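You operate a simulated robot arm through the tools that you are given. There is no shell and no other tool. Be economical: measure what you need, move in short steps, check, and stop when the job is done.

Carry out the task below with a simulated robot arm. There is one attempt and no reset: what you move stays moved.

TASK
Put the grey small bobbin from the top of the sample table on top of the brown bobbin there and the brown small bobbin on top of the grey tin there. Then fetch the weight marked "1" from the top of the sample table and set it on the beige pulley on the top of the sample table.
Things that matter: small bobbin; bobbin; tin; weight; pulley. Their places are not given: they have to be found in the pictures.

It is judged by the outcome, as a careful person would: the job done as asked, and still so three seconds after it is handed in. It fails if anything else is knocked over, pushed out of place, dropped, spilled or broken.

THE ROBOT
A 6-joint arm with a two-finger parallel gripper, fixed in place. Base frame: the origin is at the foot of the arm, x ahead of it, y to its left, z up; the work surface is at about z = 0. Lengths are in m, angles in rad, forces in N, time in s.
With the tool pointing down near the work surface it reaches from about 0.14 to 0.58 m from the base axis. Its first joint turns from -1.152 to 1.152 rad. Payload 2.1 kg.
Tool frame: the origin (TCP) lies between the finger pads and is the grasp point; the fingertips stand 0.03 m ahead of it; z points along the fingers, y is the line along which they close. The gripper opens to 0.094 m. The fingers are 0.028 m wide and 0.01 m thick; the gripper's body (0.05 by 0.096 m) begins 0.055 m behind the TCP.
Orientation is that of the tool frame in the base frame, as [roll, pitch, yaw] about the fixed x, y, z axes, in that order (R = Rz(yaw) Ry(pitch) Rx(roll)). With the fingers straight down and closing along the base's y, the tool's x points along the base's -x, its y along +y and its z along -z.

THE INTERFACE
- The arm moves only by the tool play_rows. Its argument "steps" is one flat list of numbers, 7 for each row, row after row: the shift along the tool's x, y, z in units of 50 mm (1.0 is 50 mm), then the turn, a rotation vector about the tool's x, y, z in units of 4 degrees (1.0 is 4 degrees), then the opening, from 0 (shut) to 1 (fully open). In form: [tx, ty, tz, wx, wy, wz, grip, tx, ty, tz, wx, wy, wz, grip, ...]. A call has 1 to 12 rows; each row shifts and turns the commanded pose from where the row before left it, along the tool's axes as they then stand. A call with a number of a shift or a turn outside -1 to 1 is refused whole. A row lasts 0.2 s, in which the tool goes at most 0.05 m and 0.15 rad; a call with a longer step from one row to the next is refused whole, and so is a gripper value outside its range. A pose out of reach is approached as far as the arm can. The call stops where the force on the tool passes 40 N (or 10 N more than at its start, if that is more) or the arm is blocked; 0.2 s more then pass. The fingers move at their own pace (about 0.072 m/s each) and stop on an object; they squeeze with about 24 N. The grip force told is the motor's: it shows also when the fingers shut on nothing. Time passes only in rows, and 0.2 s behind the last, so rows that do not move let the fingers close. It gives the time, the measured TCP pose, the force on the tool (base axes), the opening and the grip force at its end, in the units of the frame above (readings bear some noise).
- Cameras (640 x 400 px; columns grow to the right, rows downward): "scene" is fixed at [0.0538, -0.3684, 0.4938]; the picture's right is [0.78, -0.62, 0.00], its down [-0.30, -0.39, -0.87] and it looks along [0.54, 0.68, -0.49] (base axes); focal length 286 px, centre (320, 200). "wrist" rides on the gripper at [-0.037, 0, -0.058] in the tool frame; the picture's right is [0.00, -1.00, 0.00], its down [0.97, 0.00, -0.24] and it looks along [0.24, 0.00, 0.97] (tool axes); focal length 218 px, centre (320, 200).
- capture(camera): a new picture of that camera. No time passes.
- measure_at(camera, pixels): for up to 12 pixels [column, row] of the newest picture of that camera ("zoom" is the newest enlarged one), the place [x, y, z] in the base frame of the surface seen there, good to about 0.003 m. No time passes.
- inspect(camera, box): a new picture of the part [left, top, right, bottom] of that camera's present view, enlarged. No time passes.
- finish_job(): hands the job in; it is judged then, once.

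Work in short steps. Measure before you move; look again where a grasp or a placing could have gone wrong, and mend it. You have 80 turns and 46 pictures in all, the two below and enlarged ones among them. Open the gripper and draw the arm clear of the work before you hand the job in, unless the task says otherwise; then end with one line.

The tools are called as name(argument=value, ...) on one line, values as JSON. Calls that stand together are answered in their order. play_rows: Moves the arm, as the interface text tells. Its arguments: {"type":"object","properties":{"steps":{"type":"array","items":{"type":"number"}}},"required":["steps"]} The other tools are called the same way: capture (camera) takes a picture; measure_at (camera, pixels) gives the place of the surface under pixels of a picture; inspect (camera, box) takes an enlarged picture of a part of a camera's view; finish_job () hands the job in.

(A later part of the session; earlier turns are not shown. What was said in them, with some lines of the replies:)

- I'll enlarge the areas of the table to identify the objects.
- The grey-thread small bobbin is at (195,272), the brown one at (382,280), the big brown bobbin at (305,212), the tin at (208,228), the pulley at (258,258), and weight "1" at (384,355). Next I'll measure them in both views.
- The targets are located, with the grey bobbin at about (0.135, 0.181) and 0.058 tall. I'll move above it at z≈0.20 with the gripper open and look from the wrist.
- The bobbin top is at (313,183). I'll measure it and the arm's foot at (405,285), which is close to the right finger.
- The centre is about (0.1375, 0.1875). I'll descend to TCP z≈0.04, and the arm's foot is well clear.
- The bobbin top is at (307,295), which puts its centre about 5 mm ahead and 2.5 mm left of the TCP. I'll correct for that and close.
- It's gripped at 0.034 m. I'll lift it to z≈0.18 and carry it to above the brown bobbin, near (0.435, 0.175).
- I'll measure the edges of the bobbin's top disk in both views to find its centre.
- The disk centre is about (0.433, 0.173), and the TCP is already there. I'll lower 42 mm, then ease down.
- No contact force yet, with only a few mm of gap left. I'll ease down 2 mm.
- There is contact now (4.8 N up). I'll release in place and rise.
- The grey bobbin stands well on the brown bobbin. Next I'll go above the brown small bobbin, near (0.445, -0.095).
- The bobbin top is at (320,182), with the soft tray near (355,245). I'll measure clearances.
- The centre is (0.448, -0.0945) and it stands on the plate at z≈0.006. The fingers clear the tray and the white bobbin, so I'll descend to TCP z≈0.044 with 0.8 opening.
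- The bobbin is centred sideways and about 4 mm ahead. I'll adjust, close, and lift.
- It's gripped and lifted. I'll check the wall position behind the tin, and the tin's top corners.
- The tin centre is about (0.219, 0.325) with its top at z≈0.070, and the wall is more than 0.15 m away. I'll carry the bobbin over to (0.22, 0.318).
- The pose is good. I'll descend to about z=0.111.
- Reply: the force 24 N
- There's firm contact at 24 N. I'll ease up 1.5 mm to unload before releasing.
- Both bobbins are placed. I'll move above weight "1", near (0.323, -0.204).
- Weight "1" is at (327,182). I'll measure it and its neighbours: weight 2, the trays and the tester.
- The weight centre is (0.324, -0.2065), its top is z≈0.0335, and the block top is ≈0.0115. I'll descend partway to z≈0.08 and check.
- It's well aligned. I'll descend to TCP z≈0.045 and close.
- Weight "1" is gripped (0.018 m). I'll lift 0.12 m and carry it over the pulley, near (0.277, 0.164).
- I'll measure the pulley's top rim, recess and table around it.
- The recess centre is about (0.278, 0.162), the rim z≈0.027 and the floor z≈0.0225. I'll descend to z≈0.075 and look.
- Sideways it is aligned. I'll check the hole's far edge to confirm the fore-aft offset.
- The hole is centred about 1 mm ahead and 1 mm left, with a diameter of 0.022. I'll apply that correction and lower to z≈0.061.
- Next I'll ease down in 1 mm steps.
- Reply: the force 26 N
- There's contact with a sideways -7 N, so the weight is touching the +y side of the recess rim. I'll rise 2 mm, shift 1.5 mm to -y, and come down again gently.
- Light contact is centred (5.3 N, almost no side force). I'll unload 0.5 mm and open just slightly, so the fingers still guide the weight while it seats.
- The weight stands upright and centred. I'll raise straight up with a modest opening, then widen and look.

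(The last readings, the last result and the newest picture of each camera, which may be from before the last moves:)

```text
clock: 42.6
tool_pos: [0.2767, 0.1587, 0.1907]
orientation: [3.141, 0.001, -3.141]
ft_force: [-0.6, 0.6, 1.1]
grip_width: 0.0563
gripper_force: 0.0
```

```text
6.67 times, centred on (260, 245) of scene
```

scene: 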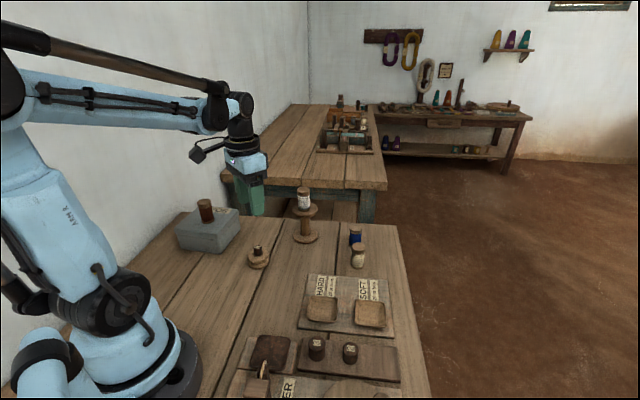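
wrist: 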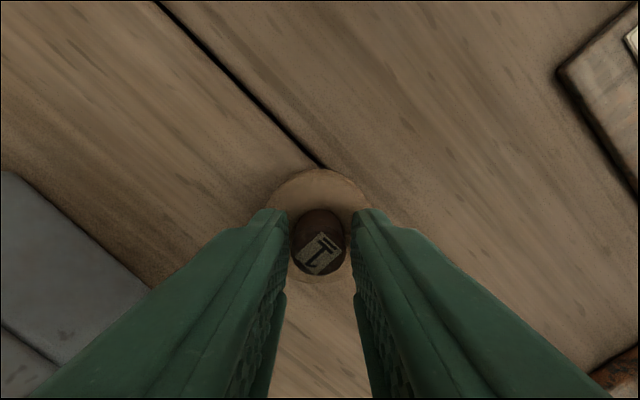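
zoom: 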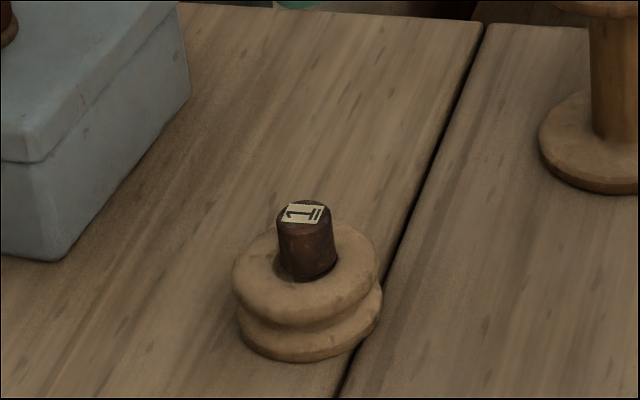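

All three placements stand as asked. I'll raise the arm and draw it clear, then check once more.

play_rows(steps=[0, 0, -0.8, 0, 0, 0, 0.8, 0, 0, -0.8, 0, 0, 0, 1, 0, 0, -0.8, 0, 0, 0, 1, 0, 0, -0.6, 0, 0, 0, 1, -0.3, -0.8, 0, 0, 0, 0, 1, -0.3, -0.8, 0, 0, 0, 0, 1, -0.3, -0.8, 0, 0, 0, 0, 1, -0.3, -0.8, 0, 0, 0, 0, 1, -0.3, -0.8, 0, 0, 0, 0, 1, 0, 0, 0, 0, 0, 0, 1])

capture(camera="scene")

inspect(camera="scene", box=[170, 180, 330, 280])

```text
clock: 44.8
tool_pos: [0.3543, -0.0423, 0.3435]
orientation: [3.141, 0.002, -3.14]
ft_force: [0.8, -0.3, -0.4]
grip_width: 0.094
gripper_force: 0.1
```

```text
9 pictures are left
```

scene: 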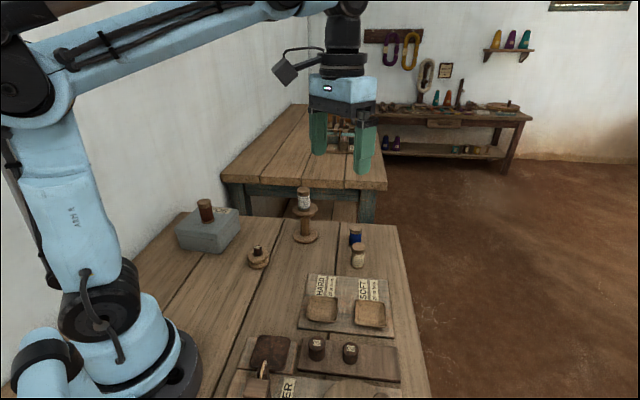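

```text
4.00 times, centred on (250, 230) of scene
```

zoom: 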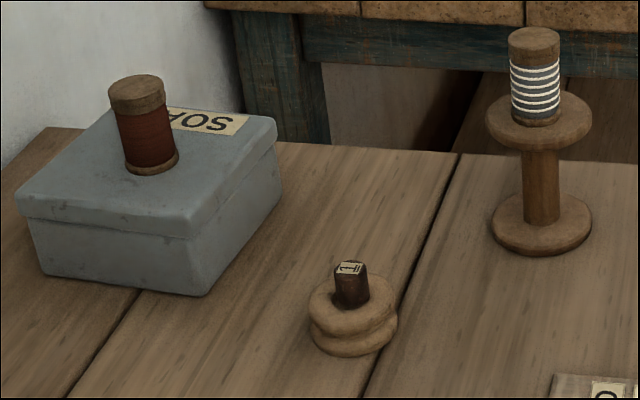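

Everything is in place and the arm is clear, so I'm handing the job in.

finish_job()

```text
The job is handed in.
```

The job is handed in: the grey small bobbin is on the brown bobbin, the brown small bobbin is on the grey tin, and weight "1" is on the beige pulley, with nothing else seen moved in the last pictures.
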